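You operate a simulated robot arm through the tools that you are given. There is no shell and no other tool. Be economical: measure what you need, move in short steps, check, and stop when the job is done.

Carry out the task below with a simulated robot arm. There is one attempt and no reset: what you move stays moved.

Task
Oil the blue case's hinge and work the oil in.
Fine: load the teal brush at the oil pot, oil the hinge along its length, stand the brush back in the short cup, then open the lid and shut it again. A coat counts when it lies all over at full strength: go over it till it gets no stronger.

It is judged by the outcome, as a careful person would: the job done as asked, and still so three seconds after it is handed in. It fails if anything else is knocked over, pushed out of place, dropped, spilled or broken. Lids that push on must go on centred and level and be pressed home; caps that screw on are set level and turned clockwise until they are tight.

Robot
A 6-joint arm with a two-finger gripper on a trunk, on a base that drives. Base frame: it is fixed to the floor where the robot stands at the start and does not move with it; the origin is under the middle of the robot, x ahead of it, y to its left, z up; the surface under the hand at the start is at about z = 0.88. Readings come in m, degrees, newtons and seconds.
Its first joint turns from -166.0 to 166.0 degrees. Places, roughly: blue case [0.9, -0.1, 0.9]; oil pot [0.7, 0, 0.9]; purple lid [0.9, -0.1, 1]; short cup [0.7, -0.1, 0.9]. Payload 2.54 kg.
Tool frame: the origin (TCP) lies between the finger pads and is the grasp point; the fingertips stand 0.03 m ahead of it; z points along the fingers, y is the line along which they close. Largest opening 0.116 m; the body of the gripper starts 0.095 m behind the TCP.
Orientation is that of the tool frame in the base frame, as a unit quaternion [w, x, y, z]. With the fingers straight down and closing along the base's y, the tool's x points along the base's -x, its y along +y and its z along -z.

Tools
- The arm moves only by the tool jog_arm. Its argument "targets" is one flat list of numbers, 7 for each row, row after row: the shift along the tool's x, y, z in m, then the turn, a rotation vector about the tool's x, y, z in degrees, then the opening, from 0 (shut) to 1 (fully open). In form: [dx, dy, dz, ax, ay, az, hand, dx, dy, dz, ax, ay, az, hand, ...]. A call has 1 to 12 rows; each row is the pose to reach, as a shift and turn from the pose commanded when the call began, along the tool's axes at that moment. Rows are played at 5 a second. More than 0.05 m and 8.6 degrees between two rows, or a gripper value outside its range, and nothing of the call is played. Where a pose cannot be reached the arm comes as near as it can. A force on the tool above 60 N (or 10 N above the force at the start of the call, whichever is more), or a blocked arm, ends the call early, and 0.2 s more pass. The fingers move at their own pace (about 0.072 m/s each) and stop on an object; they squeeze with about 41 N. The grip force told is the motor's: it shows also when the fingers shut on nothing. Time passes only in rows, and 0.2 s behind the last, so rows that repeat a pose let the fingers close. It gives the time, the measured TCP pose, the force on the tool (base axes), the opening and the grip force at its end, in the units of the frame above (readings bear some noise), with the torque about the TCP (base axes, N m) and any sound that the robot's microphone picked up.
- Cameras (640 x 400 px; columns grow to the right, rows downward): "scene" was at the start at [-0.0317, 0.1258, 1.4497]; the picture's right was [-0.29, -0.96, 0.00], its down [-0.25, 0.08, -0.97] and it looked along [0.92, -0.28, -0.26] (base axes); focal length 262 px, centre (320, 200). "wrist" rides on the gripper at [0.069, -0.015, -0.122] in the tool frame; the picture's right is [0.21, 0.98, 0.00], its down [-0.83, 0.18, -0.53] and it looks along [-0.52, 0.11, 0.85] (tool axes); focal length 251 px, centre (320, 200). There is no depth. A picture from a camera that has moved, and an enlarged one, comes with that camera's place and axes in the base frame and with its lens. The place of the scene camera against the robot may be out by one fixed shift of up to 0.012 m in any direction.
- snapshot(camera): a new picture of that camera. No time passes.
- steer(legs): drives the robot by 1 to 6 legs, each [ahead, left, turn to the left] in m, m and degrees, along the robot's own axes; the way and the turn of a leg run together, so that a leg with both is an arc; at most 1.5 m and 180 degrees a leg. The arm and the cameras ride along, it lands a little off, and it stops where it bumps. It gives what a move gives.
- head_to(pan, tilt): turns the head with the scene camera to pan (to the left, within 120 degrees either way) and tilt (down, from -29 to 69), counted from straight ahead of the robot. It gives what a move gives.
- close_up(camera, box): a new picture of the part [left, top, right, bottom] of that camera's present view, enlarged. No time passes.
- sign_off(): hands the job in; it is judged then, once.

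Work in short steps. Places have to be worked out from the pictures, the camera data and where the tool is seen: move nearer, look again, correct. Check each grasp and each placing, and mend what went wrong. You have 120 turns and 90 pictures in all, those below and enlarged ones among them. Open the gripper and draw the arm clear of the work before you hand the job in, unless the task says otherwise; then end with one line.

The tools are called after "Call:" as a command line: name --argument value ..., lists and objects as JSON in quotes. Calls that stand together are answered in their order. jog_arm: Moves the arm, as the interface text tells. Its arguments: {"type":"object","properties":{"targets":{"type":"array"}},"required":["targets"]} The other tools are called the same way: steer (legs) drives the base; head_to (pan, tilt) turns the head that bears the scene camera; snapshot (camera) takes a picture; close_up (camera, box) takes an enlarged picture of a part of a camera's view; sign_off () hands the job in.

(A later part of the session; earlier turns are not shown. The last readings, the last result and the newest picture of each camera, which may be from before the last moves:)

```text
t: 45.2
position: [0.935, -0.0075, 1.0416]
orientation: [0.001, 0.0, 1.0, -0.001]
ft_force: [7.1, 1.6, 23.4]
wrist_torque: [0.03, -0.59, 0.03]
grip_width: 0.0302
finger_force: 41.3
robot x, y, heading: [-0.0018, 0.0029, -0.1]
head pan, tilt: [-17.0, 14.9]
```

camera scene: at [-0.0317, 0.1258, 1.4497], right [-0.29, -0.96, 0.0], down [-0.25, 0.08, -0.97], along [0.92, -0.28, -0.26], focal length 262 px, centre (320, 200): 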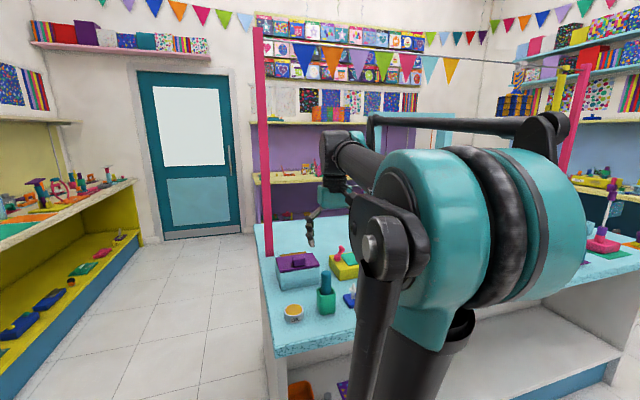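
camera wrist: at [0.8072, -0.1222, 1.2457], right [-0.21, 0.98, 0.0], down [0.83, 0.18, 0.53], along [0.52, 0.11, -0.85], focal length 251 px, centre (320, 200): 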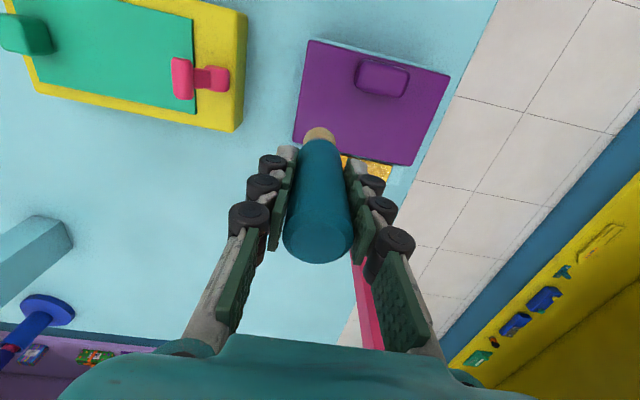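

In contact (23 N). Ease slightly and stroke to −y and back with small sideways offsets.

Call:
jog_arm --targets '[0.003, 0, -0.0006, 0, 0, 0, 0.1, 0.003, -0.01, -0.0006, 0, 0, 0, 0.1, 0.003, -0.02, -0.0006, 0, 0, 0, 0.1, 0.003, -0.03, -0.0006, 0, 0, 0, 0.1, 0.003, -0.04, -0.0006, 0, 0, 0, 0.1, 0.003, -0.05, -0.0006, 0, 0, 0, 0.1, 0.003, -0.06, -0.0006, 0, 0, 0, 0.1, 0.003, -0.07, -0.0006, 0, 0, 0, 0.1, 0.003, -0.08, -0.0006, 0, 0, 0, 0.1, 0.003, -0.09, -0.0006, 0, 0, 0, 0.1, 0.003, -0.102, -0.0006, 0, 0, 0, 0.1, 0.003, -0.102, -0.0006, 0, 0, 0, 0.1]'

Call:
jog_arm --targets '[-0.006, 0, 0, 0, 0, 0, 0.1, -0.006, 0.01, 0, 0, 0, 0, 0.1, -0.006, 0.02, 0, 0, 0, 0, 0.1, -0.006, 0.03, 0, 0, 0, 0, 0.1, -0.006, 0.04, 0, 0, 0, 0, 0.1, -0.006, 0.05, 0, 0, 0, 0, 0.1, -0.006, 0.06, 0, 0, 0, 0, 0.1, -0.006, 0.07, 0, 0, 0, 0, 0.1, -0.006, 0.08, 0, 0, 0, 0, 0.1, -0.006, 0.09, 0, 0, 0, 0, 0.1, -0.006, 0.102, 0, 0, 0, 0, 0.1, -0.006, 0.102, 0, 0, 0, 0, 0.1]'

Call:
jog_arm --targets '[0, 0, -0.03, 0, 0, 0, 0.1, 0.02, -0.04, -0.06, 0, 0, 0, 0.1, 0.04, -0.08, -0.08, 0, 0, 0, 0.1, 0.06, -0.12, -0.08, 0, 0, 0, 0.1, 0.08, -0.16, -0.08, 0, 0, 0, 0.1, 0.1, -0.2, -0.08, 0, 0, 0, 0.1, 0.11, -0.225, -0.08, 0, 0, 0, 0.1, 0.11, -0.225, -0.08, 0, 0, 0, 0.1]'

Call:
close_up --camera "wrist" --box '[360, 160, 520, 260]'

```text
t: 47.8
position: [0.9329, -0.109, 1.0426]
orientation: [0.0, 0.0, 1.0, 0.0]
ft_force: [-1.2, 0.2, 1.5]
wrist_torque: [-0.04, 0.05, -0.03]
grip_width: 0.0302
finger_force: 41.0
robot x, y, heading: [-0.0037, 0.001, -0.1]
head pan, tilt: [-17.0, 14.9]
```

```text
t: 50.4
position: [0.938, -0.0073, 1.0423]
orientation: [-0.001, 0.0, 1.0, -0.001]
ft_force: [0.2, 1.2, 0.5]
wrist_torque: [0.04, 0.03, -0.02]
grip_width: 0.0305
finger_force: 41.4
robot x, y, heading: [-0.0019, -0.0018, -0.1]
head pan, tilt: [-17.0, 14.9]
```

```text
refused: row 2 steps farther than a row can; nothing moved
```

```text
4.00 times, centred on (440, 210) of wrist
camera zoom: at [0.8691, -0.0216, 1.1648], right [-0.21, 0.98, 0.0], down [0.83, 0.18, 0.53], along [0.52, 0.11, -0.85], focal length 1006 px, centre (-160, 160)
```

zoom: 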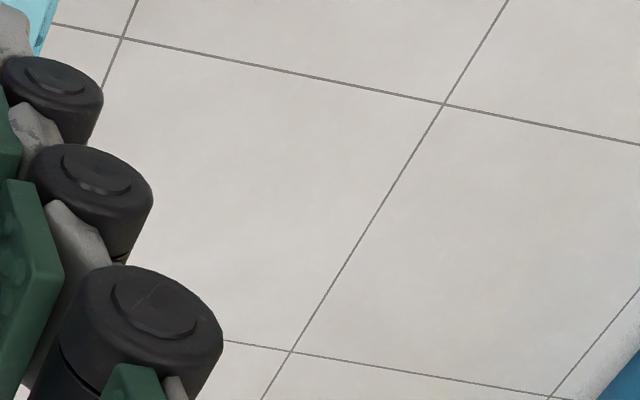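

The touch faded to ~1 N, so I press about 1 mm deeper and repeat strokes both ways.

Call:
jog_arm --targets '[0.003, 0, 0.0012, 0, 0, 0, 0.1, 0.003, -0.01, 0.0012, 0, 0, 0, 0.1, 0.003, -0.02, 0.0012, 0, 0, 0, 0.1, 0.003, -0.03, 0.0012, 0, 0, 0, 0.1, 0.003, -0.04, 0.0012, 0, 0, 0, 0.1, 0.003, -0.05, 0.0012, 0, 0, 0, 0.1, 0.003, -0.06, 0.0012, 0, 0, 0, 0.1, 0.003, -0.07, 0.0012, 0, 0, 0, 0.1, 0.003, -0.08, 0.0012, 0, 0, 0, 0.1, 0.003, -0.09, 0.0012, 0, 0, 0, 0.1, 0.003, -0.102, 0.0012, 0, 0, 0, 0.1, 0.003, -0.102, 0.0012, 0, 0, 0, 0.1]'

Call:
jog_arm --targets '[0.003, 0, 0.0003, 0, 0, 0, 0.1, 0.003, 0.01, 0.0003, 0, 0, 0, 0.1, 0.003, 0.02, 0.0003, 0, 0, 0, 0.1, 0.003, 0.03, 0.0003, 0, 0, 0, 0.1, 0.003, 0.04, 0.0003, 0, 0, 0, 0.1, 0.003, 0.05, 0.0003, 0, 0, 0, 0.1, 0.003, 0.06, 0.0003, 0, 0, 0, 0.1, 0.003, 0.07, 0.0003, 0, 0, 0, 0.1, 0.003, 0.08, 0.0003, 0, 0, 0, 0.1, 0.003, 0.09, 0.0003, 0, 0, 0, 0.1, 0.003, 0.102, 0.0003, 0, 0, 0, 0.1, 0.003, 0.102, 0.0003, 0, 0, 0, 0.1]'

Call:
jog_arm --targets '[0, 0, -0.03, 0, 0, 0, 0.1, 0.02, -0.02, -0.06, 0, 0, 0, 0.1, 0.04, -0.06, -0.08, 0, 0, 0, 0.1, 0.06, -0.1, -0.08, 0, 0, 0, 0.1, 0.08, -0.14, -0.08, 0, 0, 0, 0.1, 0.095, -0.18, -0.08, 0, 0, 0, 0.1, 0.11, -0.225, -0.08, 0, 0, 0, 0.1, 0.11, -0.225, -0.08, 0, 0, 0, 0.1]'

Call:
close_up --camera "wrist" --box '[360, 160, 520, 260]'

```text
t: 53.0
position: [0.9349, -0.1097, 1.0404]
orientation: [-0.001, 0.001, 1.0, -0.001]
ft_force: [0.5, 12.4, 22.8]
wrist_torque: [1.0, 0.02, -0.06]
grip_width: 0.0305
finger_force: 41.0
robot x, y, heading: [-0.0038, 0.0017, 0.1]
head pan, tilt: [-17.0, 14.9]
```

```text
t: 55.6
position: [0.9324, -0.0066, 1.0411]
orientation: [0.0, 0.001, 1.0, -0.001]
ft_force: [0.5, -10.6, 19.7]
wrist_torque: [-0.93, 0.14, 0.08]
grip_width: 0.0306
finger_force: 41.2
robot x, y, heading: [-0.0001, 0.001, -0.0]
head pan, tilt: [-17.0, 14.9]
```

```text
t: 57.4
position: [0.8215, -0.2331, 1.1211]
orientation: [0.0, 0.0, 1.0, 0.0]
ft_force: [-0.2, 0.8, -0.6]
wrist_torque: [-0.01, 0.04, -0.01]
grip_width: 0.0304
finger_force: 40.4
robot x, y, heading: [0.0029, 0.0019, -0.2]
head pan, tilt: [-17.0, 14.9]
```

```text
4.00 times, centred on (440, 210) of wrist
camera zoom: at [0.7529, -0.2468, 1.2435], right [-0.21, 0.98, 0.0], down [0.83, 0.18, 0.53], along [0.52, 0.11, -0.85], focal length 1006 px, centre (-160, 160)
```

zoom: 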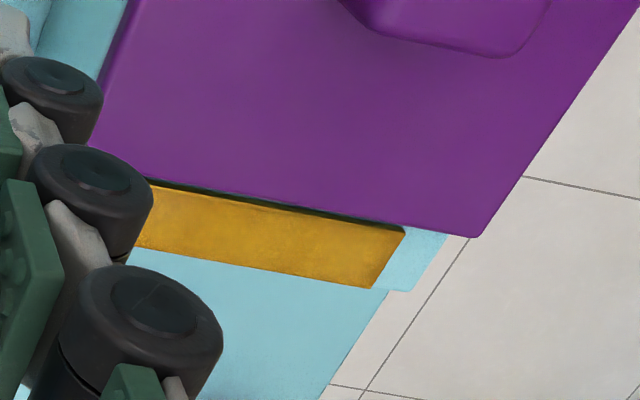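

Same colour after a fresh load and strokes: saturated here. I shift further aside to see the −y end too.

Call:
jog_arm --targets '[0, -0.03, 0, 0, 0, 0, 0.1, 0, -0.07, 0, 0, 0, 0, 0.1, 0, -0.07, 0, 0, 0, 0, 0.1]'

Call:
close_up --camera "wrist" --box '[390, 180, 490, 260]'

```text
t: 58.2
position: [0.8223, -0.303, 1.1202]
orientation: [0.0, 0.0, 1.0, 0.001]
ft_force: [-0.6, 0.6, -0.4]
wrist_torque: [-0.02, 0.01, -0.02]
grip_width: 0.0304
finger_force: 41.8
robot x, y, heading: [-0.0001, 0.0024, 0.0]
head pan, tilt: [-17.0, 14.9]
```

```text
5.00 times, centred on (440, 220) of wrist
camera zoom: at [0.7533, -0.3176, 1.2431], right [-0.21, 0.98, 0.0], down [0.83, 0.18, 0.53], along [0.52, 0.11, -0.85], focal length 1257 px, centre (-280, 100)
```

zoom: 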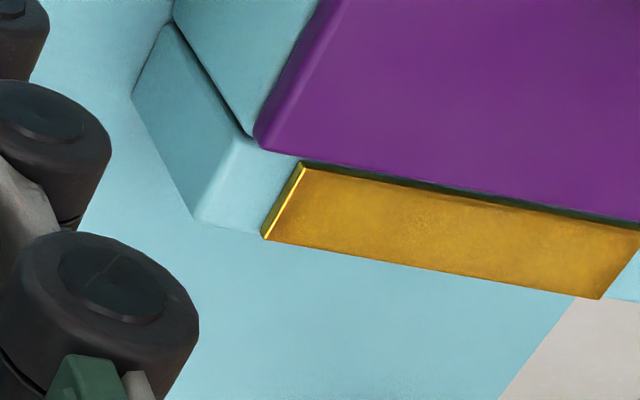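

The coat is even, end to end. Now I carry the brush back over the cup at (0.657,−0.1105).

Call:
jog_arm --targets '[0.0275, 0.032, 0, 0, 0, 0, 0.1, 0.055, 0.064, 0, 0, 0, 0, 0.1, 0.0825, 0.096, 0, 0, 0, 0, 0.1, 0.11, 0.128, 0, 0, 0, 0, 0.1, 0.1375, 0.16, 0, 0, 0, 0, 0.1, 0.165, 0.1925, 0, 0, 0, 0, 0.1, 0.165, 0.1925, 0.04, 0, 0, 0, 0.1, 0.165, 0.1925, 0.065, 0, 0, 0, 0.1, 0.165, 0.1925, 0.065, 0, 0, 0, 0.1]'

Call:
close_up --camera "wrist" --box '[220, 40, 420, 240]'

Call:
close_up --camera "scene" --box '[280, 220, 380, 320]'

```text
t: 60.2
position: [0.6578, -0.11, 1.0559]
orientation: [0.0, 0.0, 1.0, 0.0]
ft_force: [0.4, -0.1, -1.2]
wrist_torque: [-0.03, 0.04, 0.0]
grip_width: 0.0301
finger_force: 41.2
robot x, y, heading: [-0.001, -0.0002, -0.0]
head pan, tilt: [-17.0, 14.9]
```

```text
2.00 times, centred on (320, 140) of wrist
camera zoom: at [0.5885, -0.1241, 1.1777], right [-0.21, 0.98, 0.0], down [0.83, 0.18, 0.53], along [0.52, 0.11, -0.85], focal length 503 px, centre (320, 320)
```

zoom: 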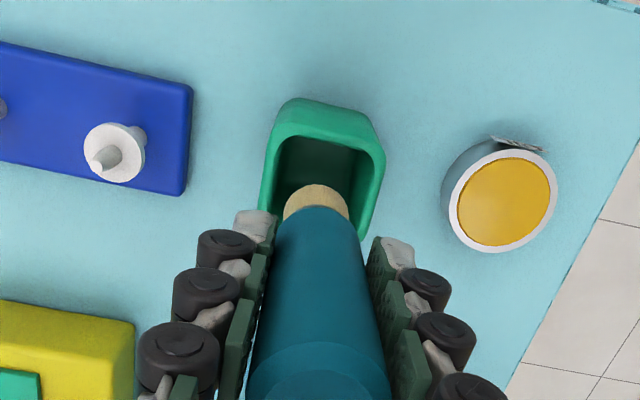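

```text
4.00 times, centred on (330, 270) of scene
camera zoom: at [-0.0317, 0.1258, 1.4497], right [-0.29, -0.96, 0.0], down [-0.25, 0.08, -0.97], along [0.92, -0.28, -0.26], focal length 1048 px, centre (280, -80)
```

zoom: 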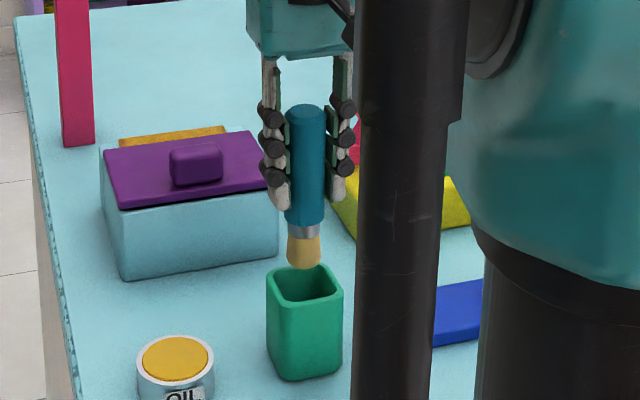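

Aligned over the cup. I lower into it to TCP≈0.985, keeping the fingertips above the rim.

Call:
jog_arm --targets '[0, 0, 0.025, 0, 0, 0, 0.1, 0, 0, 0.045, 0, 0, 0, 0.1, 0, 0, 0.06, 0, 0, 0, 0.1, 0, 0, 0.07, 0, 0, 0, 0.1, 0, 0, 0.07, 0, 0, 0, 0.1]'

Call:
close_up --camera "scene" --box '[290, 240, 360, 320]'

Call:
close_up --camera "wrist" --box '[220, 40, 420, 240]'

```text
t: 61.4
position: [0.6569, -0.1094, 0.9851]
orientation: [0.0, 0.0, 1.0, 0.0]
ft_force: [-0.8, 0.5, -0.9]
wrist_torque: [-0.01, 0.0, 0.01]
grip_width: 0.0302
finger_force: 40.6
robot x, y, heading: [0.0002, -0.0021, 0.1]
head pan, tilt: [-17.0, 14.9]
```

```text
5.00 times, centred on (325, 280) of scene
camera zoom: at [-0.0317, 0.1258, 1.4497], right [-0.29, -0.96, 0.0], down [-0.25, 0.08, -0.97], along [0.92, -0.28, -0.26], focal length 1310 px, centre (295, -200)
```

zoom: 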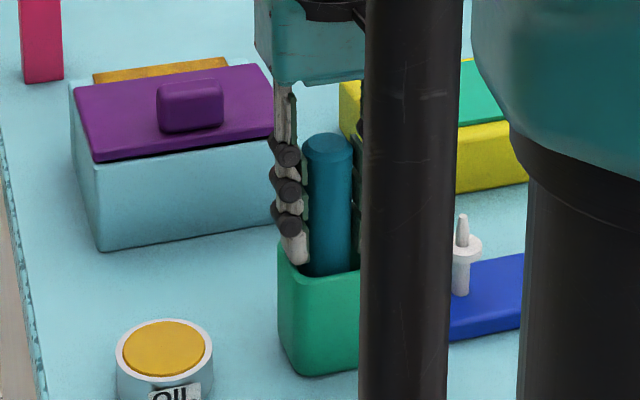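

```text
2.00 times, centred on (320, 140) of wrist
camera zoom: at [0.5882, -0.1247, 1.1077], right [-0.21, 0.98, 0.0], down [0.83, 0.18, 0.53], along [0.52, 0.11, -0.85], focal length 503 px, centre (320, 320)
```

zoom: 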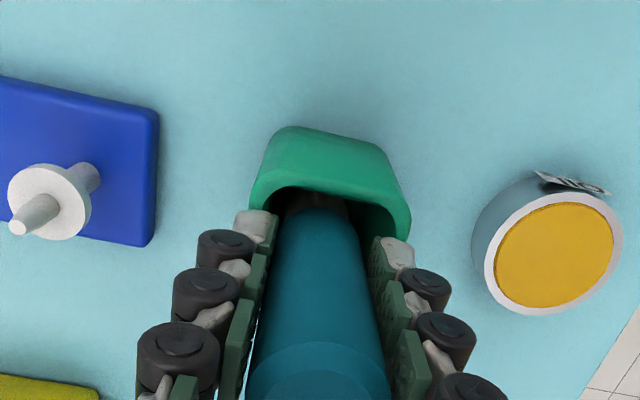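

Fingertips sit just above the rim. I creep down a few mm, watching for contact with the rim or floor.

Call:
jog_arm --targets '[0, 0, 0.001, 0, 0, 0, 0.1, 0, 0, 0.002, 0, 0, 0, 0.1, 0, 0, 0.003, 0, 0, 0, 0.1, 0, 0, 0.003, 0, 0, 0, 0.1]'

```text
t: 62.4
position: [0.6578, -0.1098, 0.9831]
orientation: [0.0, 0.0, 1.0, 0.0]
ft_force: [-0.1, 0.4, 0.4]
wrist_torque: [0.01, 0.0, 0.01]
grip_width: 0.0303
finger_force: 41.0
robot x, y, heading: [0.0004, -0.0022, -0.3]
head pan, tilt: [-17.0, 14.9]
```

Call:
jog_arm --targets '[0, 0, 0.001, 0, 0, 0, 0.1, 0, 0, 0.002, 0, 0, 0, 0.1, 0, 0, 0.002, 0, 0, 0, 0.1]'

Call:
close_up --camera "scene" --box '[310, 270, 345, 310]'

```text
t: 63.2
position: [0.6576, -0.1094, 0.9808]
orientation: [0.0, 0.0, 1.0, 0.001]
ft_force: [-0.4, 0.3, 1.1]
wrist_torque: [0.02, -0.04, 0.01]
grip_width: 0.03
finger_force: 41.0
robot x, y, heading: [0.001, -0.002, 0.0]
head pan, tilt: [-17.0, 14.9]
```

```text
10.00 times, centred on (328, 290) of scene
camera zoom: at [-0.0318, 0.1259, 1.4497], right [-0.29, -0.96, 0.0], down [-0.25, 0.08, -0.97], along [0.92, -0.28, -0.26], focal length 2620 px, centre (245, -700)
```

zoom: 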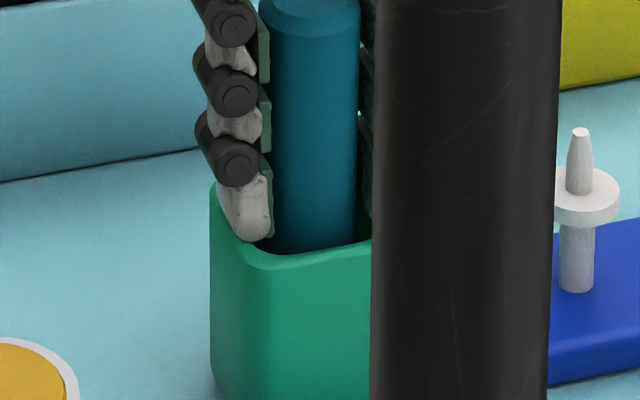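

No contact force. I loosen the grip just slightly so the brush settles the last few mm, then raise before opening wide.

Call:
jog_arm --targets '[0, 0, -0.001, 0, 0, 0, 0.27, 0, 0, -0.001, 0, 0, 0, 0.3, 0, 0, -0.001, 0, 0, 0, 0.3, 0, 0, -0.001, 0, 0, 0, 0.3, 0, 0, -0.01, 0, 0, 0, 0.33, 0, 0, -0.015, 0, 0, 0, 0.36, 0, 0, -0.03, 0, 0, 0, 0.6, 0, 0, -0.03, 0, 0, 0, 0.8]'

Call:
snapshot --camera "wrist"

Call:
close_up --camera "scene" --box '[290, 240, 360, 320]'

```text
t: 65.0
position: [0.6569, -0.1092, 1.0103]
orientation: [0.0, 0.0, 1.0, 0.0]
ft_force: [-1.1, 0.9, -0.2]
wrist_torque: [0.02, -0.03, 0.0]
grip_width: 0.093
finger_force: 0.0
robot x, y, heading: [-0.0024, -0.0009, -0.1]
head pan, tilt: [-17.0, 14.9]
```

```text
52 pictures are left
camera wrist: at [0.588, -0.1246, 1.1334], right [-0.21, 0.98, 0.0], down [0.83, 0.18, 0.53], along [0.52, 0.11, -0.85], focal length 251 px, centre (320, 200)
```

wrist: 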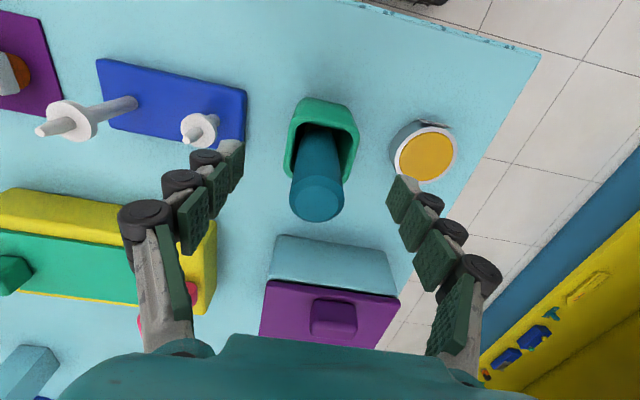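

```text
5.00 times, centred on (325, 280) of scene
camera zoom: at [-0.0317, 0.1258, 1.4497], right [-0.29, -0.96, 0.0], down [-0.25, 0.08, -0.97], along [0.92, -0.28, -0.26], focal length 1310 px, centre (295, -200)
```

zoom: 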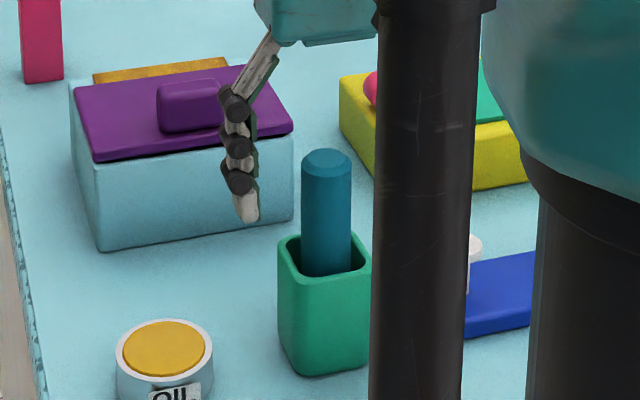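

The brush stands in the cup again. I raise clear and look at the lid and its handle from near to measure them.

Call:
jog_arm --targets '[0, 0, -0.04, 0, 0, 0, 1, 0, 0, -0.08, 0, 0, 0, 1, 0, 0, -0.1, 0, 0, 0, 1, -0.04, 0.025, -0.1, 0, 0, 0, 1, -0.043, 0.05, -0.1, 0, 0, 0, 1, -0.043, 0.05, -0.1, 0, 0, 0, 1]'

Call:
close_up --camera "wrist" --box '[240, 130, 400, 270]'

Call:
close_up --camera "scene" --box '[280, 230, 340, 290]'

```text
t: 66.4
position: [0.7006, -0.0603, 1.111]
orientation: [0.0, 0.0, 1.0, 0.0]
ft_force: [0.0, -0.1, -0.5]
wrist_torque: [0.01, 0.02, -0.01]
grip_width: 0.1162
finger_force: 0.0
robot x, y, heading: [0.0051, 0.0027, 0.0]
head pan, tilt: [-17.0, 14.9]
```

```text
2.86 times, centred on (320, 200) of wrist
camera zoom: at [0.6312, -0.0742, 1.2331], right [-0.21, 0.98, 0.0], down [0.83, 0.18, 0.53], along [0.52, 0.11, -0.85], focal length 718 px, centre (320, 200)
```

zoom: 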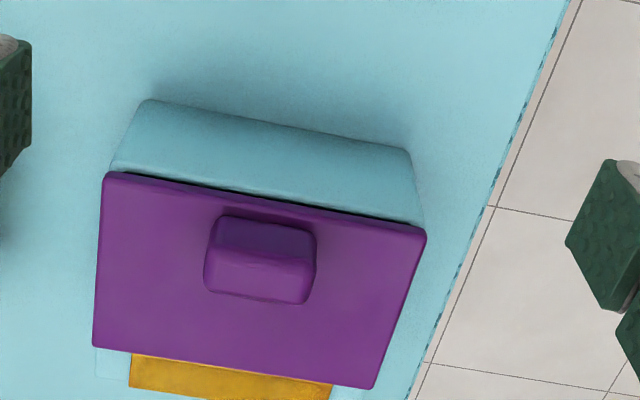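

```text
6.67 times, centred on (310, 260) of scene
camera zoom: at [-0.0317, 0.1258, 1.4497], right [-0.29, -0.96, 0.0], down [-0.25, 0.08, -0.97], along [0.92, -0.28, -0.26], focal length 1747 px, centre (387, -200)
```

zoom: 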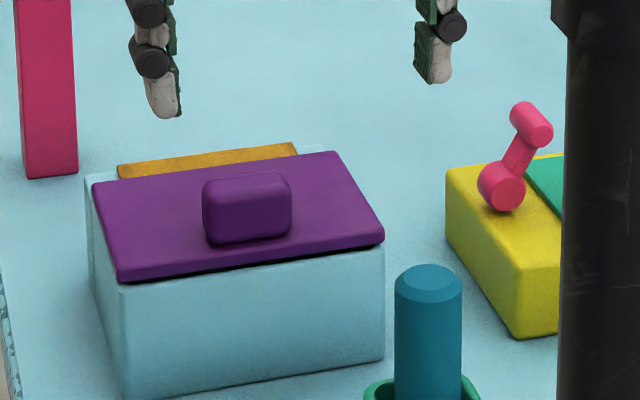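

Measured: lid top z≈0.953, x 0.81–0.917, y −0.135…0.014; handle x 0.8175–0.843, y −0.083…−0.037, z up to 0.980. I'll take the handle from the left side with the tool pointing along −y, so opening is just a wrist roll about the hinge. First: go up/left and turn the hand by 90°.

Call:
jog_arm --targets '[-0.008, 0.015, -0.02, 0, 0, -8.2, 0.6, -0.015, 0.03, -0.04, 0, 0, -16.4, 0.6, -0.022, 0.045, -0.06, 0, 0, -24.6, 0.6, -0.03, 0.06, -0.07, 0, 0, -32.8, 0.6, -0.037, 0.075, -0.08, 0, 0, -41, 0.6, -0.045, 0.09, -0.09, 0, 0, -49.2, 0.6, -0.052, 0.105, -0.09, 0, 0, -57.4, 0.6, -0.06, 0.12, -0.09, 0, 0, -65.6, 0.6, -0.067, 0.135, -0.09, 0, 0, -73.8, 0.6, -0.075, 0.15, -0.09, 0, 0, -82, 0.6, -0.08, 0.16, -0.09, 0, 0, -90, 0.6, -0.08, 0.16, -0.09, 0, 0, -90, 0.6]'

```text
t: 69.0
position: [0.7809, 0.1003, 1.1998]
orientation: [0.001, 0.708, -0.706, 0.0]
ft_force: [-0.1, -0.7, 0.2]
wrist_torque: [0.0, 0.0, 0.01]
grip_width: 0.0696
finger_force: 0.2
robot x, y, heading: [-0.0002, -0.0003, -0.1]
head pan, tilt: [-17.0, 14.9]
```

Hand turned as intended (x_tool=−Y, y_tool=−X). Now tilt it to horizontal, pointing −y.

Call:
jog_arm --targets '[-0.005, -0.005, 0, 0, 8.2, 0, 0.6, -0.01, -0.01, 0, 0, 16.4, 0, 0.6, -0.015, -0.015, 0, 0, 24.6, 0, 0.6, -0.02, -0.02, 0, 0, 32.8, 0, 0.6, -0.025, -0.025, 0, 0, 41, 0, 0.6, -0.03, -0.03, 0, 0, 49.2, 0, 0.6, -0.035, -0.035, 0, 0, 57.4, 0, 0.6, -0.04, -0.04, 0, 0, 65.6, 0, 0.6, -0.045, -0.045, 0, 0, 73.8, 0, 0.6, -0.05, -0.05, 0, 0, 82, 0, 0.6, -0.05, -0.05, 0, 0, 90, 0, 0.6, -0.05, -0.05, 0, 0, 90, 0, 0.6]'

Call:
snapshot --camera "wrist"

Call:
snapshot --camera "scene"

```text
t: 71.6
position: [0.8754, 0.0802, 1.2012]
orientation: [0.482, 0.518, -0.48, 0.519]
ft_force: [-0.4, 0.2, -1.1]
wrist_torque: [0.0, 0.04, -0.05]
grip_width: 0.0694
finger_force: 0.1
out of reach, approached as far as the arm can: row 7, 8, 9, 10, 11, 12
robot x, y, heading: [0.0034, -0.0002, 0.1]
head pan, tilt: [-17.0, 14.9]
```

```text
48 pictures are left
camera wrist: at [0.8816, 0.2041, 1.2705], right [-0.97, -0.07, 0.21], down [-0.22, 0.52, -0.83], along [-0.05, -0.85, -0.52], focal length 251 px, centre (320, 200)
```

wrist: 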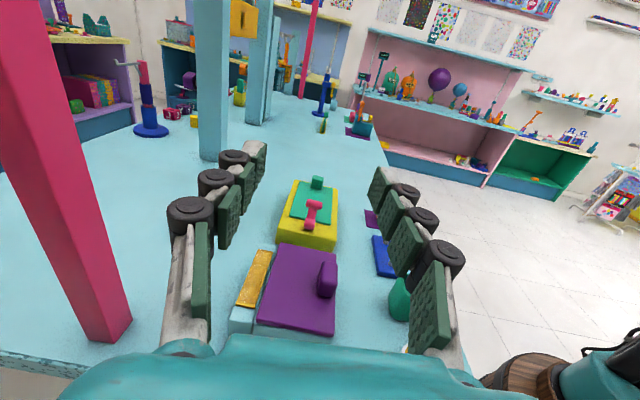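

```text
47 pictures are left
camera scene: at [-0.0317, 0.1259, 1.4497], right [-0.29, -0.96, 0.0], down [-0.25, 0.08, -0.97], along [0.92, -0.28, -0.26], focal length 262 px, centre (320, 200)
```

scene: 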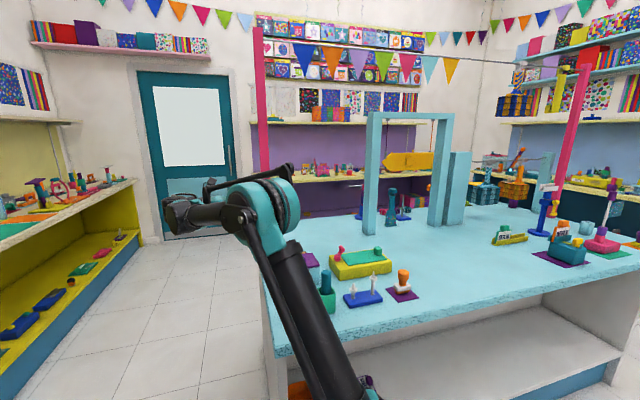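

Nearly reached, but the arm is at its limit here. Driving the base 0.2 m left gives the wrist room for this pose.

Call:
steer --legs '[[0, 0.2, 0]]'

```text
t: 73.2
position: [0.8753, 0.2822, 1.2019]
orientation: [0.48, 0.519, -0.48, 0.519]
ft_force: [0.4, -0.3, 0.3]
wrist_torque: [-0.04, 0.0, 0.03]
grip_width: 0.0696
finger_force: 0.0
robot x, y, heading: [-0.0007, 0.1979, -0.0]
head pan, tilt: [-17.0, 14.9]
```

I move the tool along −y toward the pre-approach spot and see where it settles.

Call:
jog_arm --targets '[0, 0, 0.03, 0, 0, 0, 0.6, 0, 0, 0.06, 0, 0, 0, 0.6, 0, 0, 0.1, 0, 0, 0, 0.6, 0, 0, 0.14, 0, 0, 0, 0.6, 0, 0, 0.14, 0, 0, 0, 0.6]'

```text
t: 74.4
position: [0.8875, 0.1431, 1.2023]
orientation: [0.481, 0.518, -0.48, 0.519]
ft_force: [-0.3, 0.1, 0.8]
wrist_torque: [-0.02, 0.0, -0.03]
grip_width: 0.0695
finger_force: 0.1
robot x, y, heading: [-0.0004, 0.2014, 0.2]
head pan, tilt: [-17.0, 14.9]
```

The command follows the actual pose; orientation is 4.4° off about tool x. I correct it and lower to (0.8305, 0.12, 1.05).

Call:
jog_arm --targets '[0, 0.02, 0.005, -2, 0, 0, 0.6, -0.03, 0.04, 0.01, -4.4, 0, 0, 0.6, -0.07, 0.0588, 0.018, -4.4, 0, 0, 0.6, -0.11, 0.0588, 0.018, -4.4, 0, 0, 0.6, -0.15, 0.0588, 0.018, -4.4, 0, 0, 0.6, -0.15, 0.0588, 0.018, -4.4, 0, 0, 0.6]'

Call:
snapshot --camera "wrist"

Call:
snapshot --camera "scene"

```text
t: 75.8
position: [0.8285, 0.1212, 1.0485]
orientation: [0.5, 0.5, -0.5, 0.5]
ft_force: [-0.2, -0.1, -0.4]
wrist_torque: [-0.01, 0.0, -0.01]
grip_width: 0.0696
finger_force: 0.1
robot x, y, heading: [-0.001, 0.2024, -0.1]
head pan, tilt: [-17.0, 14.9]
```

```text
46 pictures are left
camera wrist: at [0.8446, 0.2429, 1.1195], right [-0.98, 0.0, 0.21], down [-0.18, 0.53, -0.83], along [-0.12, -0.85, -0.52], focal length 251 px, centre (320, 200)
```

wrist: 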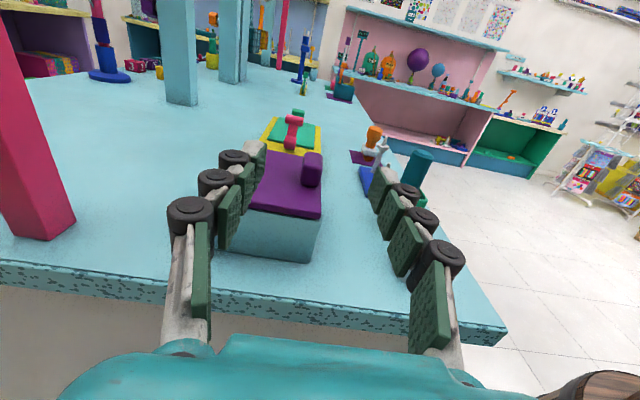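

```text
45 pictures are left
camera scene: at [-0.032, 0.326, 1.4497], right [-0.29, -0.96, 0.0], down [-0.25, 0.07, -0.97], along [0.92, -0.28, -0.26], focal length 262 px, centre (320, 200)
```

scene: 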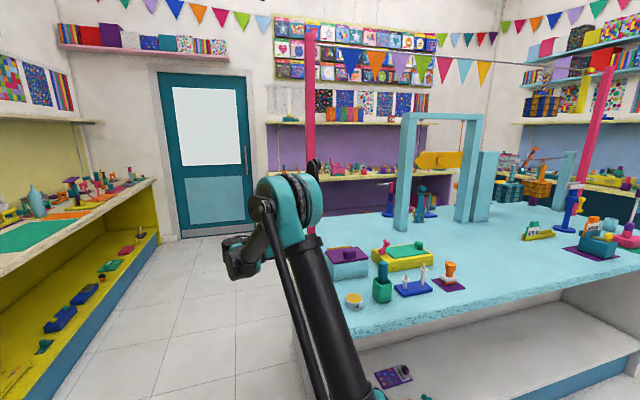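

Pose is right and all else stands. I lower to the handle's height, still 0.1 m left of the case, and check alignment with a close-up.

Call:
jog_arm --targets '[-0.03, 0, 0, 0, 0, 0, 0.6, -0.06, 0, 0, 0, 0, 0, 0.6, -0.079, 0, 0, 0, 0, 0, 0.6, -0.079, 0, 0, 0, 0, 0, 0.6]'

Call:
close_up --camera "wrist" --box '[220, 80, 420, 220]'

```text
t: 76.8
position: [0.8291, 0.121, 0.9725]
orientation: [0.5, 0.5, -0.5, 0.5]
ft_force: [-0.5, -0.6, -0.5]
wrist_torque: [-0.01, -0.02, 0.01]
grip_width: 0.0695
finger_force: 0.1
robot x, y, heading: [-0.0005, 0.2026, 0.1]
head pan, tilt: [-17.0, 14.9]
```

```text
2.86 times, centred on (320, 150) of wrist
camera zoom: at [0.8442, 0.2431, 1.0414], right [-0.98, 0.0, 0.21], down [-0.18, 0.53, -0.83], along [-0.12, -0.85, -0.52], focal length 718 px, centre (320, 343)
```

zoom: 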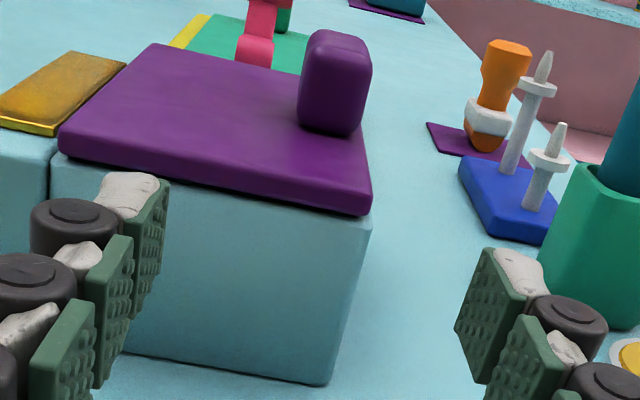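

Refined: lid top z≈0.962, handle centre ≈(0.823,−0.06,0.976), handle ~24 mm thick along x. I shift to x 0.823, z 0.977 and slide in along −y, halfway first.

Call:
jog_arm --targets '[0.0045, 0.006, 0.01, 0, 0, 0, 0.6, 0.0045, 0.006, 0.05, 0, 0, 0, 0.6, 0.0045, 0.006, 0.09, 0, 0, 0, 0.6, 0.0045, 0.006, 0.105, 0, 0, 0, 0.6, 0.0045, 0.006, 0.105, 0, 0, 0, 0.6]'

Call:
close_up --camera "wrist" --box '[220, 100, 420, 240]'

Call:
close_up --camera "scene" --box '[290, 220, 410, 310]'

```text
t: 78.0
position: [0.8215, 0.0147, 0.9757]
orientation: [0.501, 0.499, -0.501, 0.499]
ft_force: [0.6, 0.7, 0.4]
wrist_torque: [0.02, 0.03, 0.0]
grip_width: 0.0696
finger_force: 0.1
robot x, y, heading: [-0.0004, 0.1956, 0.2]
head pan, tilt: [-17.0, 14.9]
```

```text
2.86 times, centred on (320, 170) of wrist
camera zoom: at [0.8372, 0.1371, 1.0459], right [-0.98, 0.0, 0.21], down [-0.18, 0.53, -0.83], along [-0.12, -0.85, -0.52], focal length 718 px, centre (320, 286)
```

zoom: 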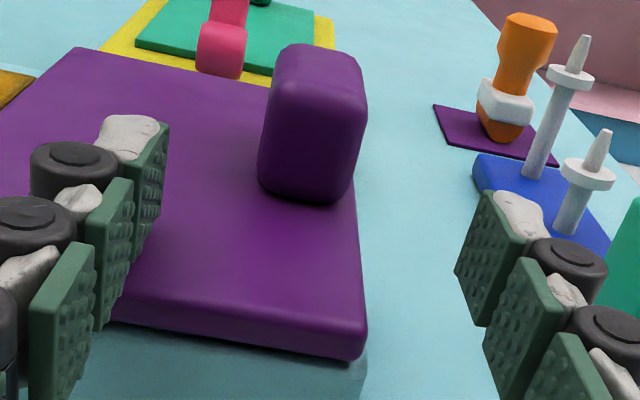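

```text
4.44 times, centred on (350, 265) of scene
camera zoom: at [-0.032, 0.326, 1.4497], right [-0.29, -0.96, 0.0], down [-0.25, 0.07, -0.97], along [0.92, -0.28, -0.26], focal length 1164 px, centre (187, -89)
```

zoom: 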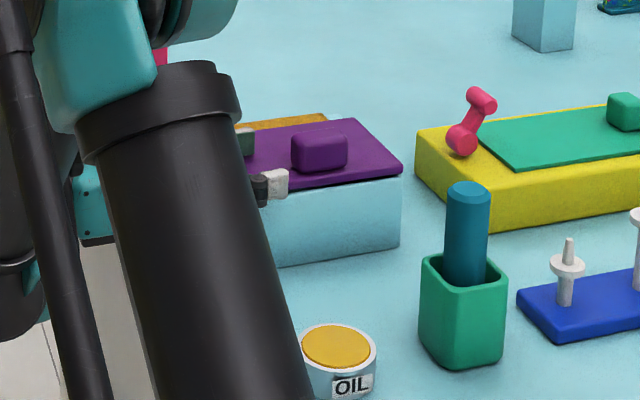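

Handle is well between the fingers; lid top ≈0.963, handle up to ≈0.995. I raise 2 mm and slide in the rest.

Call:
jog_arm --targets '[0.002, -0.0015, 0.01, 0, 0, 0, 0.6, 0.002, -0.0015, 0.03, 0, 0, 0, 0.6, 0.002, -0.0015, 0.05, 0, 0, 0, 0.6, 0.002, -0.0015, 0.062, 0, 0, 0, 0.6, 0.002, -0.0015, 0.062, 0, 0, 0, 0.6]'

Call:
close_up --camera "wrist" --box '[200, 80, 440, 260]'

```text
t: 79.2
position: [0.8234, -0.0468, 0.9779]
orientation: [0.501, 0.499, -0.501, 0.499]
ft_force: [0.7, 0.4, 0.0]
wrist_torque: [0.0, -0.03, 0.01]
grip_width: 0.0699
finger_force: 0.0
robot x, y, heading: [0.0015, 0.1985, 0.2]
head pan, tilt: [-17.0, 14.9]
```

```text
2.22 times, centred on (320, 170) of wrist
camera zoom: at [0.839, 0.0753, 1.0479], right [-0.98, 0.0, 0.21], down [-0.18, 0.53, -0.83], along [-0.12, -0.85, -0.52], focal length 559 px, centre (320, 267)
```

zoom: 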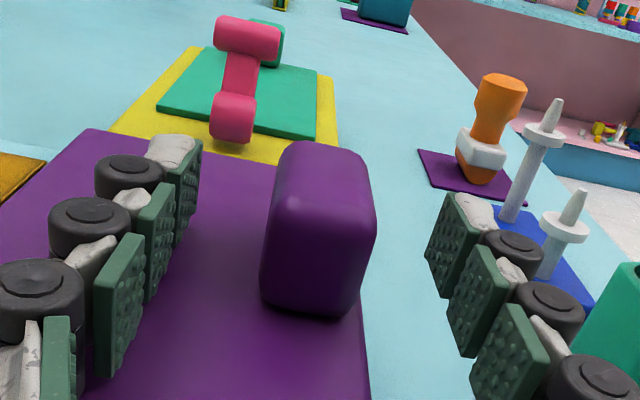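

Handle sits centred between the pads. I close on it.

Call:
jog_arm --targets '[0, 0, 0, 0, 0, 0, 0.4, 0, 0, 0, 0, 0, 0, 0.28, 0, 0, 0, 0, 0, 0, 0.2, 0, 0, 0, 0, 0, 0, 0.1, 0, 0, 0, 0, 0, 0, 0.1, 0, 0, 0, 0, 0, 0, 0.1]'

Call:
close_up --camera "wrist" --box '[200, 80, 440, 260]'

```text
t: 80.6
position: [0.8248, -0.0467, 0.9788]
orientation: [0.5, 0.5, -0.5, 0.5]
ft_force: [15.7, -4.4, 3.9]
wrist_torque: [-0.08, -0.17, 0.48]
grip_width: 0.0251
finger_force: 45.1
robot x, y, heading: [-0.0021, 0.1998, 0.3]
head pan, tilt: [-17.0, 14.9]
```

```text
2.22 times, centred on (320, 170) of wrist
camera zoom: at [0.8397, 0.0755, 1.0478], right [-0.98, 0.0, 0.21], down [-0.18, 0.53, -0.83], along [-0.11, -0.85, -0.52], focal length 559 px, centre (320, 267)
```

zoom: 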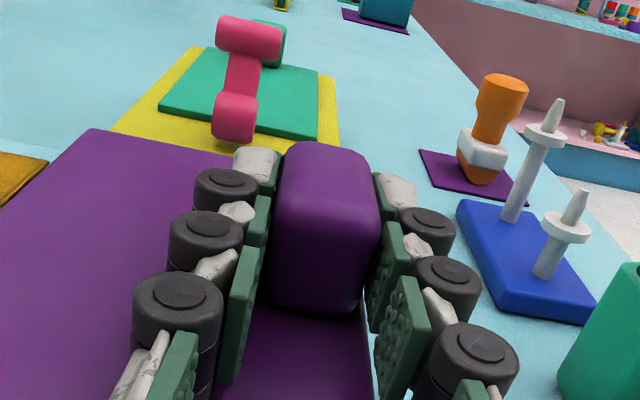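

Gripped (25 mm), with a mild 16 N sideways load: relax by 1 mm and begin opening about an assumed pivot (0.915, 0.950): first 10°.

Call:
jog_arm --targets '[0, -0.001, 0, 0, 0, 0, 0.1, 0.0038, -0.0024, 0, 0, 0, -2.5, 0.1, 0.0077, -0.0039, 0, 0, 0, -5, 0.1, 0.0114, -0.0056, 0, 0, 0, -7.5, 0.1, 0.0151, -0.0074, 0, 0, 0, -10, 0.1, 0.0151, -0.0074, 0, 0, 0, -10, 0.1]'

Call:
snapshot --camera "wrist"

```text
t: 82.0
position: [0.8303, -0.0471, 0.9934]
orientation: [0.542, 0.542, -0.455, 0.454]
ft_force: [-9.7, -0.6, -3.0]
wrist_torque: [0.74, 0.56, -0.44]
grip_width: 0.0251
finger_force: 44.9
robot x, y, heading: [0.0005, 0.1992, 0.1]
head pan, tilt: [-17.0, 14.9]
```

```text
39 pictures are left
camera wrist: at [0.8577, 0.0754, 1.0595], right [-0.92, 0.0, 0.38], down [-0.32, 0.53, -0.78], along [-0.21, -0.84, -0.49], focal length 251 px, centre (320, 200)
```

wrist: 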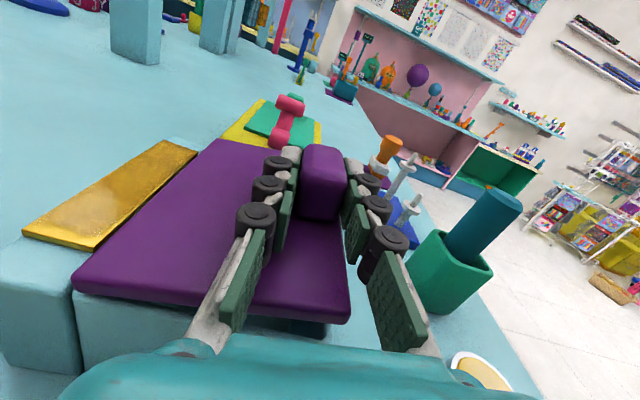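

Lid lifting cleanly, only 10 N load. In the lid's own frame the same arc repeats; I continue 20° more with a slightly corrected radius.

Call:
jog_arm --targets '[0.0077, -0.0018, 0, 0, 0, -5, 0.1, 0.0152, -0.005, 0, 0, 0, -10, 0.1, 0.0223, -0.0088, 0, 0, 0, -15, 0.1, 0.0291, -0.0132, 0, 0, 0, -20, 0.1, 0.0291, -0.0132, 0, 0, 0, -20, 0.1]'

```text
t: 83.2
position: [0.8502, -0.0462, 1.0189]
orientation: [0.612, 0.613, -0.353, 0.353]
ft_force: [-6.5, -2.2, -6.9]
wrist_torque: [0.44, 0.83, -0.31]
grip_width: 0.0251
finger_force: 45.2
robot x, y, heading: [-0.0011, 0.2032, -0.0]
head pan, tilt: [-17.0, 14.9]
```

Forces stay small at 30°. Another 20°.

Call:
jog_arm --targets '[0.0077, -0.0024, 0, 0, 0, -5, 0.1, 0.0152, -0.0056, 0, 0, 0, -10, 0.1, 0.0223, -0.0094, 0, 0, 0, -15, 0.1, 0.0291, -0.0139, 0, 0, 0, -20, 0.1, 0.0291, -0.0139, 0, 0, 0, -20, 0.1]'

Call:
snapshot --camera "wrist"

```text
t: 84.4
position: [0.8754, -0.0467, 1.0372]
orientation: [0.663, 0.665, -0.242, 0.242]
ft_force: [-7.8, 2.2, -18.5]
wrist_torque: [0.69, 1.21, -0.34]
grip_width: 0.0256
finger_force: 44.7
robot x, y, heading: [0.0006, 0.2019, 0.2]
head pan, tilt: [-17.0, 14.9]
```

```text
38 pictures are left
camera wrist: at [0.9394, 0.0754, 1.0709], right [-0.46, 0.0, 0.89], down [-0.75, 0.53, -0.39], along [-0.47, -0.84, -0.25], focal length 251 px, centre (320, 200)
```

wrist: 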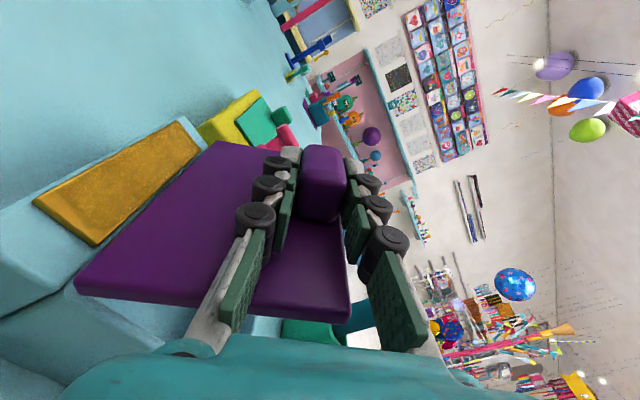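

50° now, load ~20 N, fine. Continue 20° with a 0.8 mm correction toward the hinge.

Call:
jog_arm --targets '[0.0076, -0.0032, 0, 0, 0, -5, 0.1, 0.015, -0.0064, 0, 0, 0, -10, 0.1, 0.0221, -0.0102, 0, 0, 0, -15, 0.1, 0.0288, -0.0147, 0, 0, 0, -20, 0.1, 0.0288, -0.0147, 0, 0, 0, -20, 0.1]'

```text
t: 85.6
position: [0.9074, -0.047, 1.0447]
orientation: [0.696, 0.697, -0.123, 0.122]
ft_force: [-12.1, 2.3, -26.1]
wrist_torque: [0.72, 1.17, -0.57]
grip_width: 0.0256
finger_force: 44.9
robot x, y, heading: [-0.0009, 0.1976, 0.0]
head pan, tilt: [-17.0, 14.9]
```

At 70° with 20 N radial load; correct 1.5 mm inward and go 12° more.

Call:
jog_arm --targets '[0.003, -0.002, 0, 0, 0, -2, 0.1, 0.0088, -0.0048, 0, 0, 0, -6, 0.1, 0.0132, -0.0068, 0, 0, 0, -9, 0.1, 0.0175, -0.009, 0, 0, 0, -12, 0.1, 0.0175, -0.009, 0, 0, 0, -12, 0.1]'

Call:
snapshot --camera "wrist"

Call:
snapshot --camera "scene"

```text
t: 86.8
position: [0.9279, -0.0469, 1.0425]
orientation: [0.705, 0.706, -0.049, 0.05]
ft_force: [-14.2, 4.5, -11.2]
wrist_torque: [0.26, 1.13, -0.67]
grip_width: 0.0257
finger_force: 44.7
robot x, y, heading: [0.0001, 0.201, 0.6]
head pan, tilt: [-17.0, 14.9]
```

```text
37 pictures are left
camera wrist: at [0.9978, 0.0754, 1.0383], right [0.08, 0.0, 1.0], down [-0.84, 0.53, 0.07], along [-0.53, -0.85, 0.04], focal length 251 px, centre (320, 200)
```

wrist: 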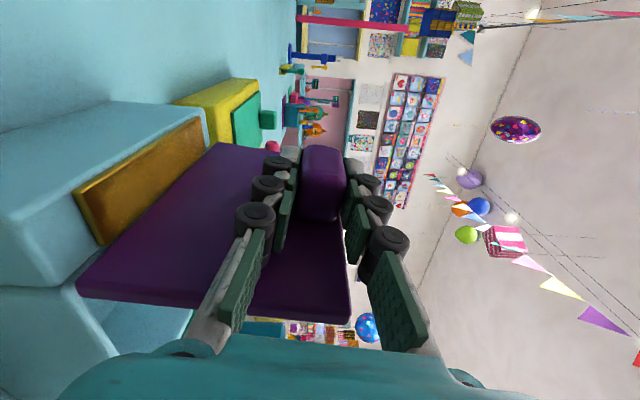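

```text
36 pictures are left
camera scene: at [-0.0321, 0.326, 1.4497], right [-0.29, -0.96, 0.0], down [-0.25, 0.07, -0.97], along [0.92, -0.28, -0.26], focal length 262 px, centre (320, 200)
```

scene: 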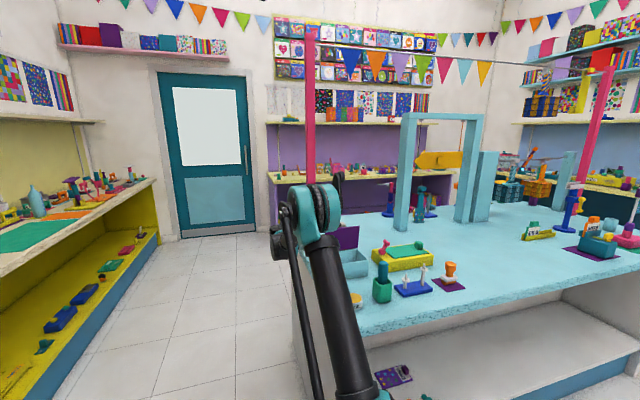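

Lid is open to ~82°, everything else is undisturbed. Now I retrace the arc to shut it, first 32° back.

Call:
jog_arm --targets '[-0.0095, 0.0031, 0, 0, 0, 6, 0.1, -0.0191, 0.0052, 0, 0, 0, 12, 0.1, -0.0273, 0.0057, 0, 0, 0, 17, 0.1, -0.0353, 0.0053, 0, 0, 0, 22, 0.1, -0.0433, 0.0043, 0, 0, 0, 27, 0.1, -0.0512, 0.0025, 0, 0, 0, 32, 0.1, -0.0512, 0.0025, 0, 0, 0, 32, 0.1]'

```text
t: 88.4
position: [0.8764, -0.0466, 1.0375]
orientation: [0.665, 0.664, -0.242, 0.241]
ft_force: [-2.5, 1.3, -21.3]
wrist_torque: [0.57, 0.92, 0.05]
grip_width: 0.0257
finger_force: 44.9
robot x, y, heading: [0.0012, 0.2024, -0.0]
head pan, tilt: [-17.0, 14.9]
```

Retracing well (same pose as on the way up). Next 40° back, to ~10°.

Call:
jog_arm --targets '[-0.0127, 0.0026, 0, 0, 0, 8, 0.1, -0.0257, 0.0034, 0, 0, 0, 16, 0.1, -0.0386, 0.0023, 0, 0, 0, 24, 0.1, -0.0512, -0.0005, 0, 0, 0, 32, 0.1, -0.0634, -0.0053, 0, 0, 0, 40, 0.1, -0.0634, -0.0053, 0, 0, 0, 40, 0.1]'

```text
t: 89.8
position: [0.8302, -0.0467, 0.9944]
orientation: [0.542, 0.54, -0.456, 0.455]
ft_force: [-3.9, -6.3, 4.1]
wrist_torque: [-1.01, -0.25, 0.11]
grip_width: 0.0251
finger_force: 44.9
robot x, y, heading: [0.0015, 0.1982, 0.1]
head pan, tilt: [-17.0, 14.9]
```

Last 10° down to shut.

Call:
jog_arm --targets '[-0.0079, 0.002, 0, 0, 0, 5, 0.1, -0.0128, 0.003, 0, 0, 0, 8, 0.1, -0.0162, 0.0037, 0, 0, 0, 10, 0.1, -0.0162, 0.0037, 0, 0, 0, 10, 0.1]'

Call:
snapshot --camera "wrist"

```text
t: 90.8
position: [0.8246, -0.0472, 0.9792]
orientation: [0.5, 0.499, -0.5, 0.501]
ft_force: [6.0, -8.9, 14.0]
wrist_torque: [0.18, -0.14, 0.17]
grip_width: 0.0253
finger_force: 44.5
robot x, y, heading: [-0.0041, 0.1985, 0.2]
head pan, tilt: [-17.0, 14.9]
```

```text
35 pictures are left
camera wrist: at [0.8396, 0.0756, 1.0484], right [-0.98, 0.0, 0.21], down [-0.18, 0.53, -0.83], along [-0.11, -0.85, -0.52], focal length 251 px, centre (320, 200)
```

wrist: 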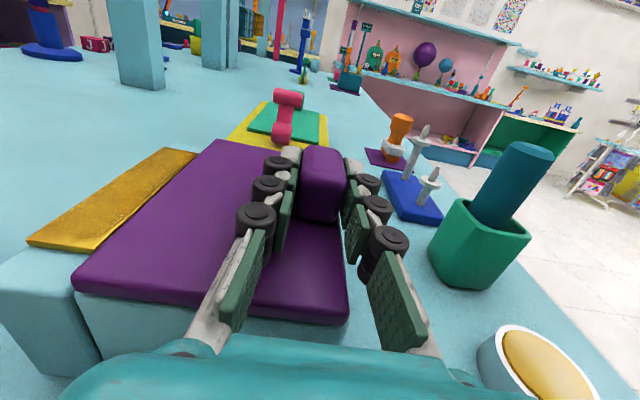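

Shut, pressing with 14 N upward reaction. I open the fingers and withdraw along +y, then check.

Call:
jog_arm --targets '[0, 0, 0, 0, 0, 0, 0.4, 0, 0, 0, 0, 0, 0, 0.6, 0, 0, 0, 0, 0, 0, 0.6, 0, 0, 0, 0, 0, 0, 0.6, 0.001, 0, -0.04, 0, 0, 0, 0.6, 0.001, 0, -0.08, 0, 0, 0, 0.6, 0.001, 0, -0.12, 0, 0, 0, 0.6, 0.001, 0, -0.16, 0, 0, 0, 0.6, 0.001, 0, -0.16, 0, 0, 0, 0.6]'

Call:
close_up --camera "wrist" --box '[190, 60, 430, 220]'

Call:
close_up --camera "scene" --box '[320, 230, 420, 310]'

```text
t: 92.8
position: [0.8254, 0.1138, 0.9803]
orientation: [-0.5, -0.5, 0.5, -0.5]
ft_force: [0.1, -0.3, -0.2]
wrist_torque: [0.01, 0.01, -0.03]
grip_width: 0.0696
finger_force: 0.0
robot x, y, heading: [0.0004, 0.1999, -0.3]
head pan, tilt: [-17.0, 14.9]
```

```text
2.50 times, centred on (310, 140) of wrist
camera zoom: at [0.8399, 0.2358, 1.0499], right [-0.98, 0.0, 0.21], down [-0.18, 0.53, -0.83], along [-0.12, -0.85, -0.52], focal length 629 px, centre (345, 350)
```

zoom: 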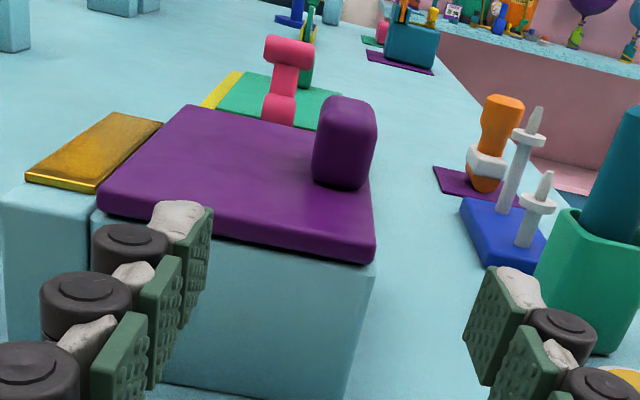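

```text
5.00 times, centred on (370, 270) of scene
camera zoom: at [-0.032, 0.326, 1.4497], right [-0.29, -0.96, 0.0], down [-0.25, 0.07, -0.97], along [0.92, -0.28, -0.26], focal length 1310 px, centre (70, -150)
```

zoom: 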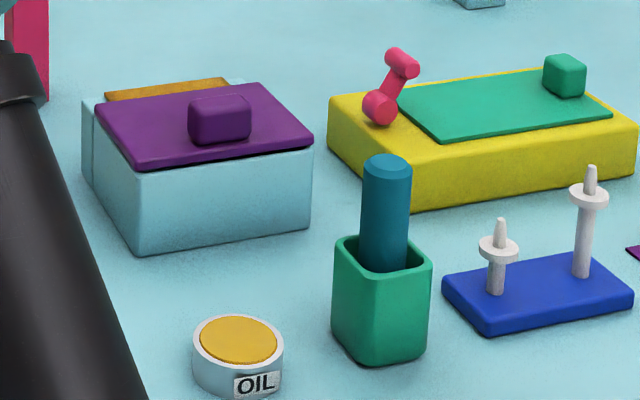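

Lid is shut and everything is in place. A last close look at the hinge coat.

Call:
close_up --camera "wrist" --box '[190, 95, 270, 145]'

```text
8.00 times, centred on (230, 120) of wrist
camera zoom: at [0.8399, 0.2358, 1.0499], right [-0.98, 0.0, 0.21], down [-0.18, 0.53, -0.83], along [-0.12, -0.85, -0.52], focal length 2012 px, centre (1040, 840)
```

zoom: 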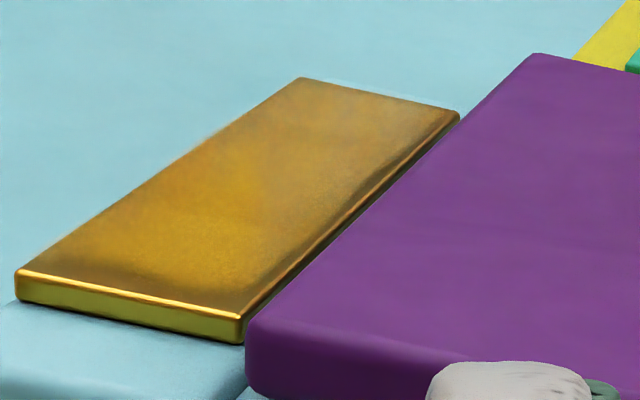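

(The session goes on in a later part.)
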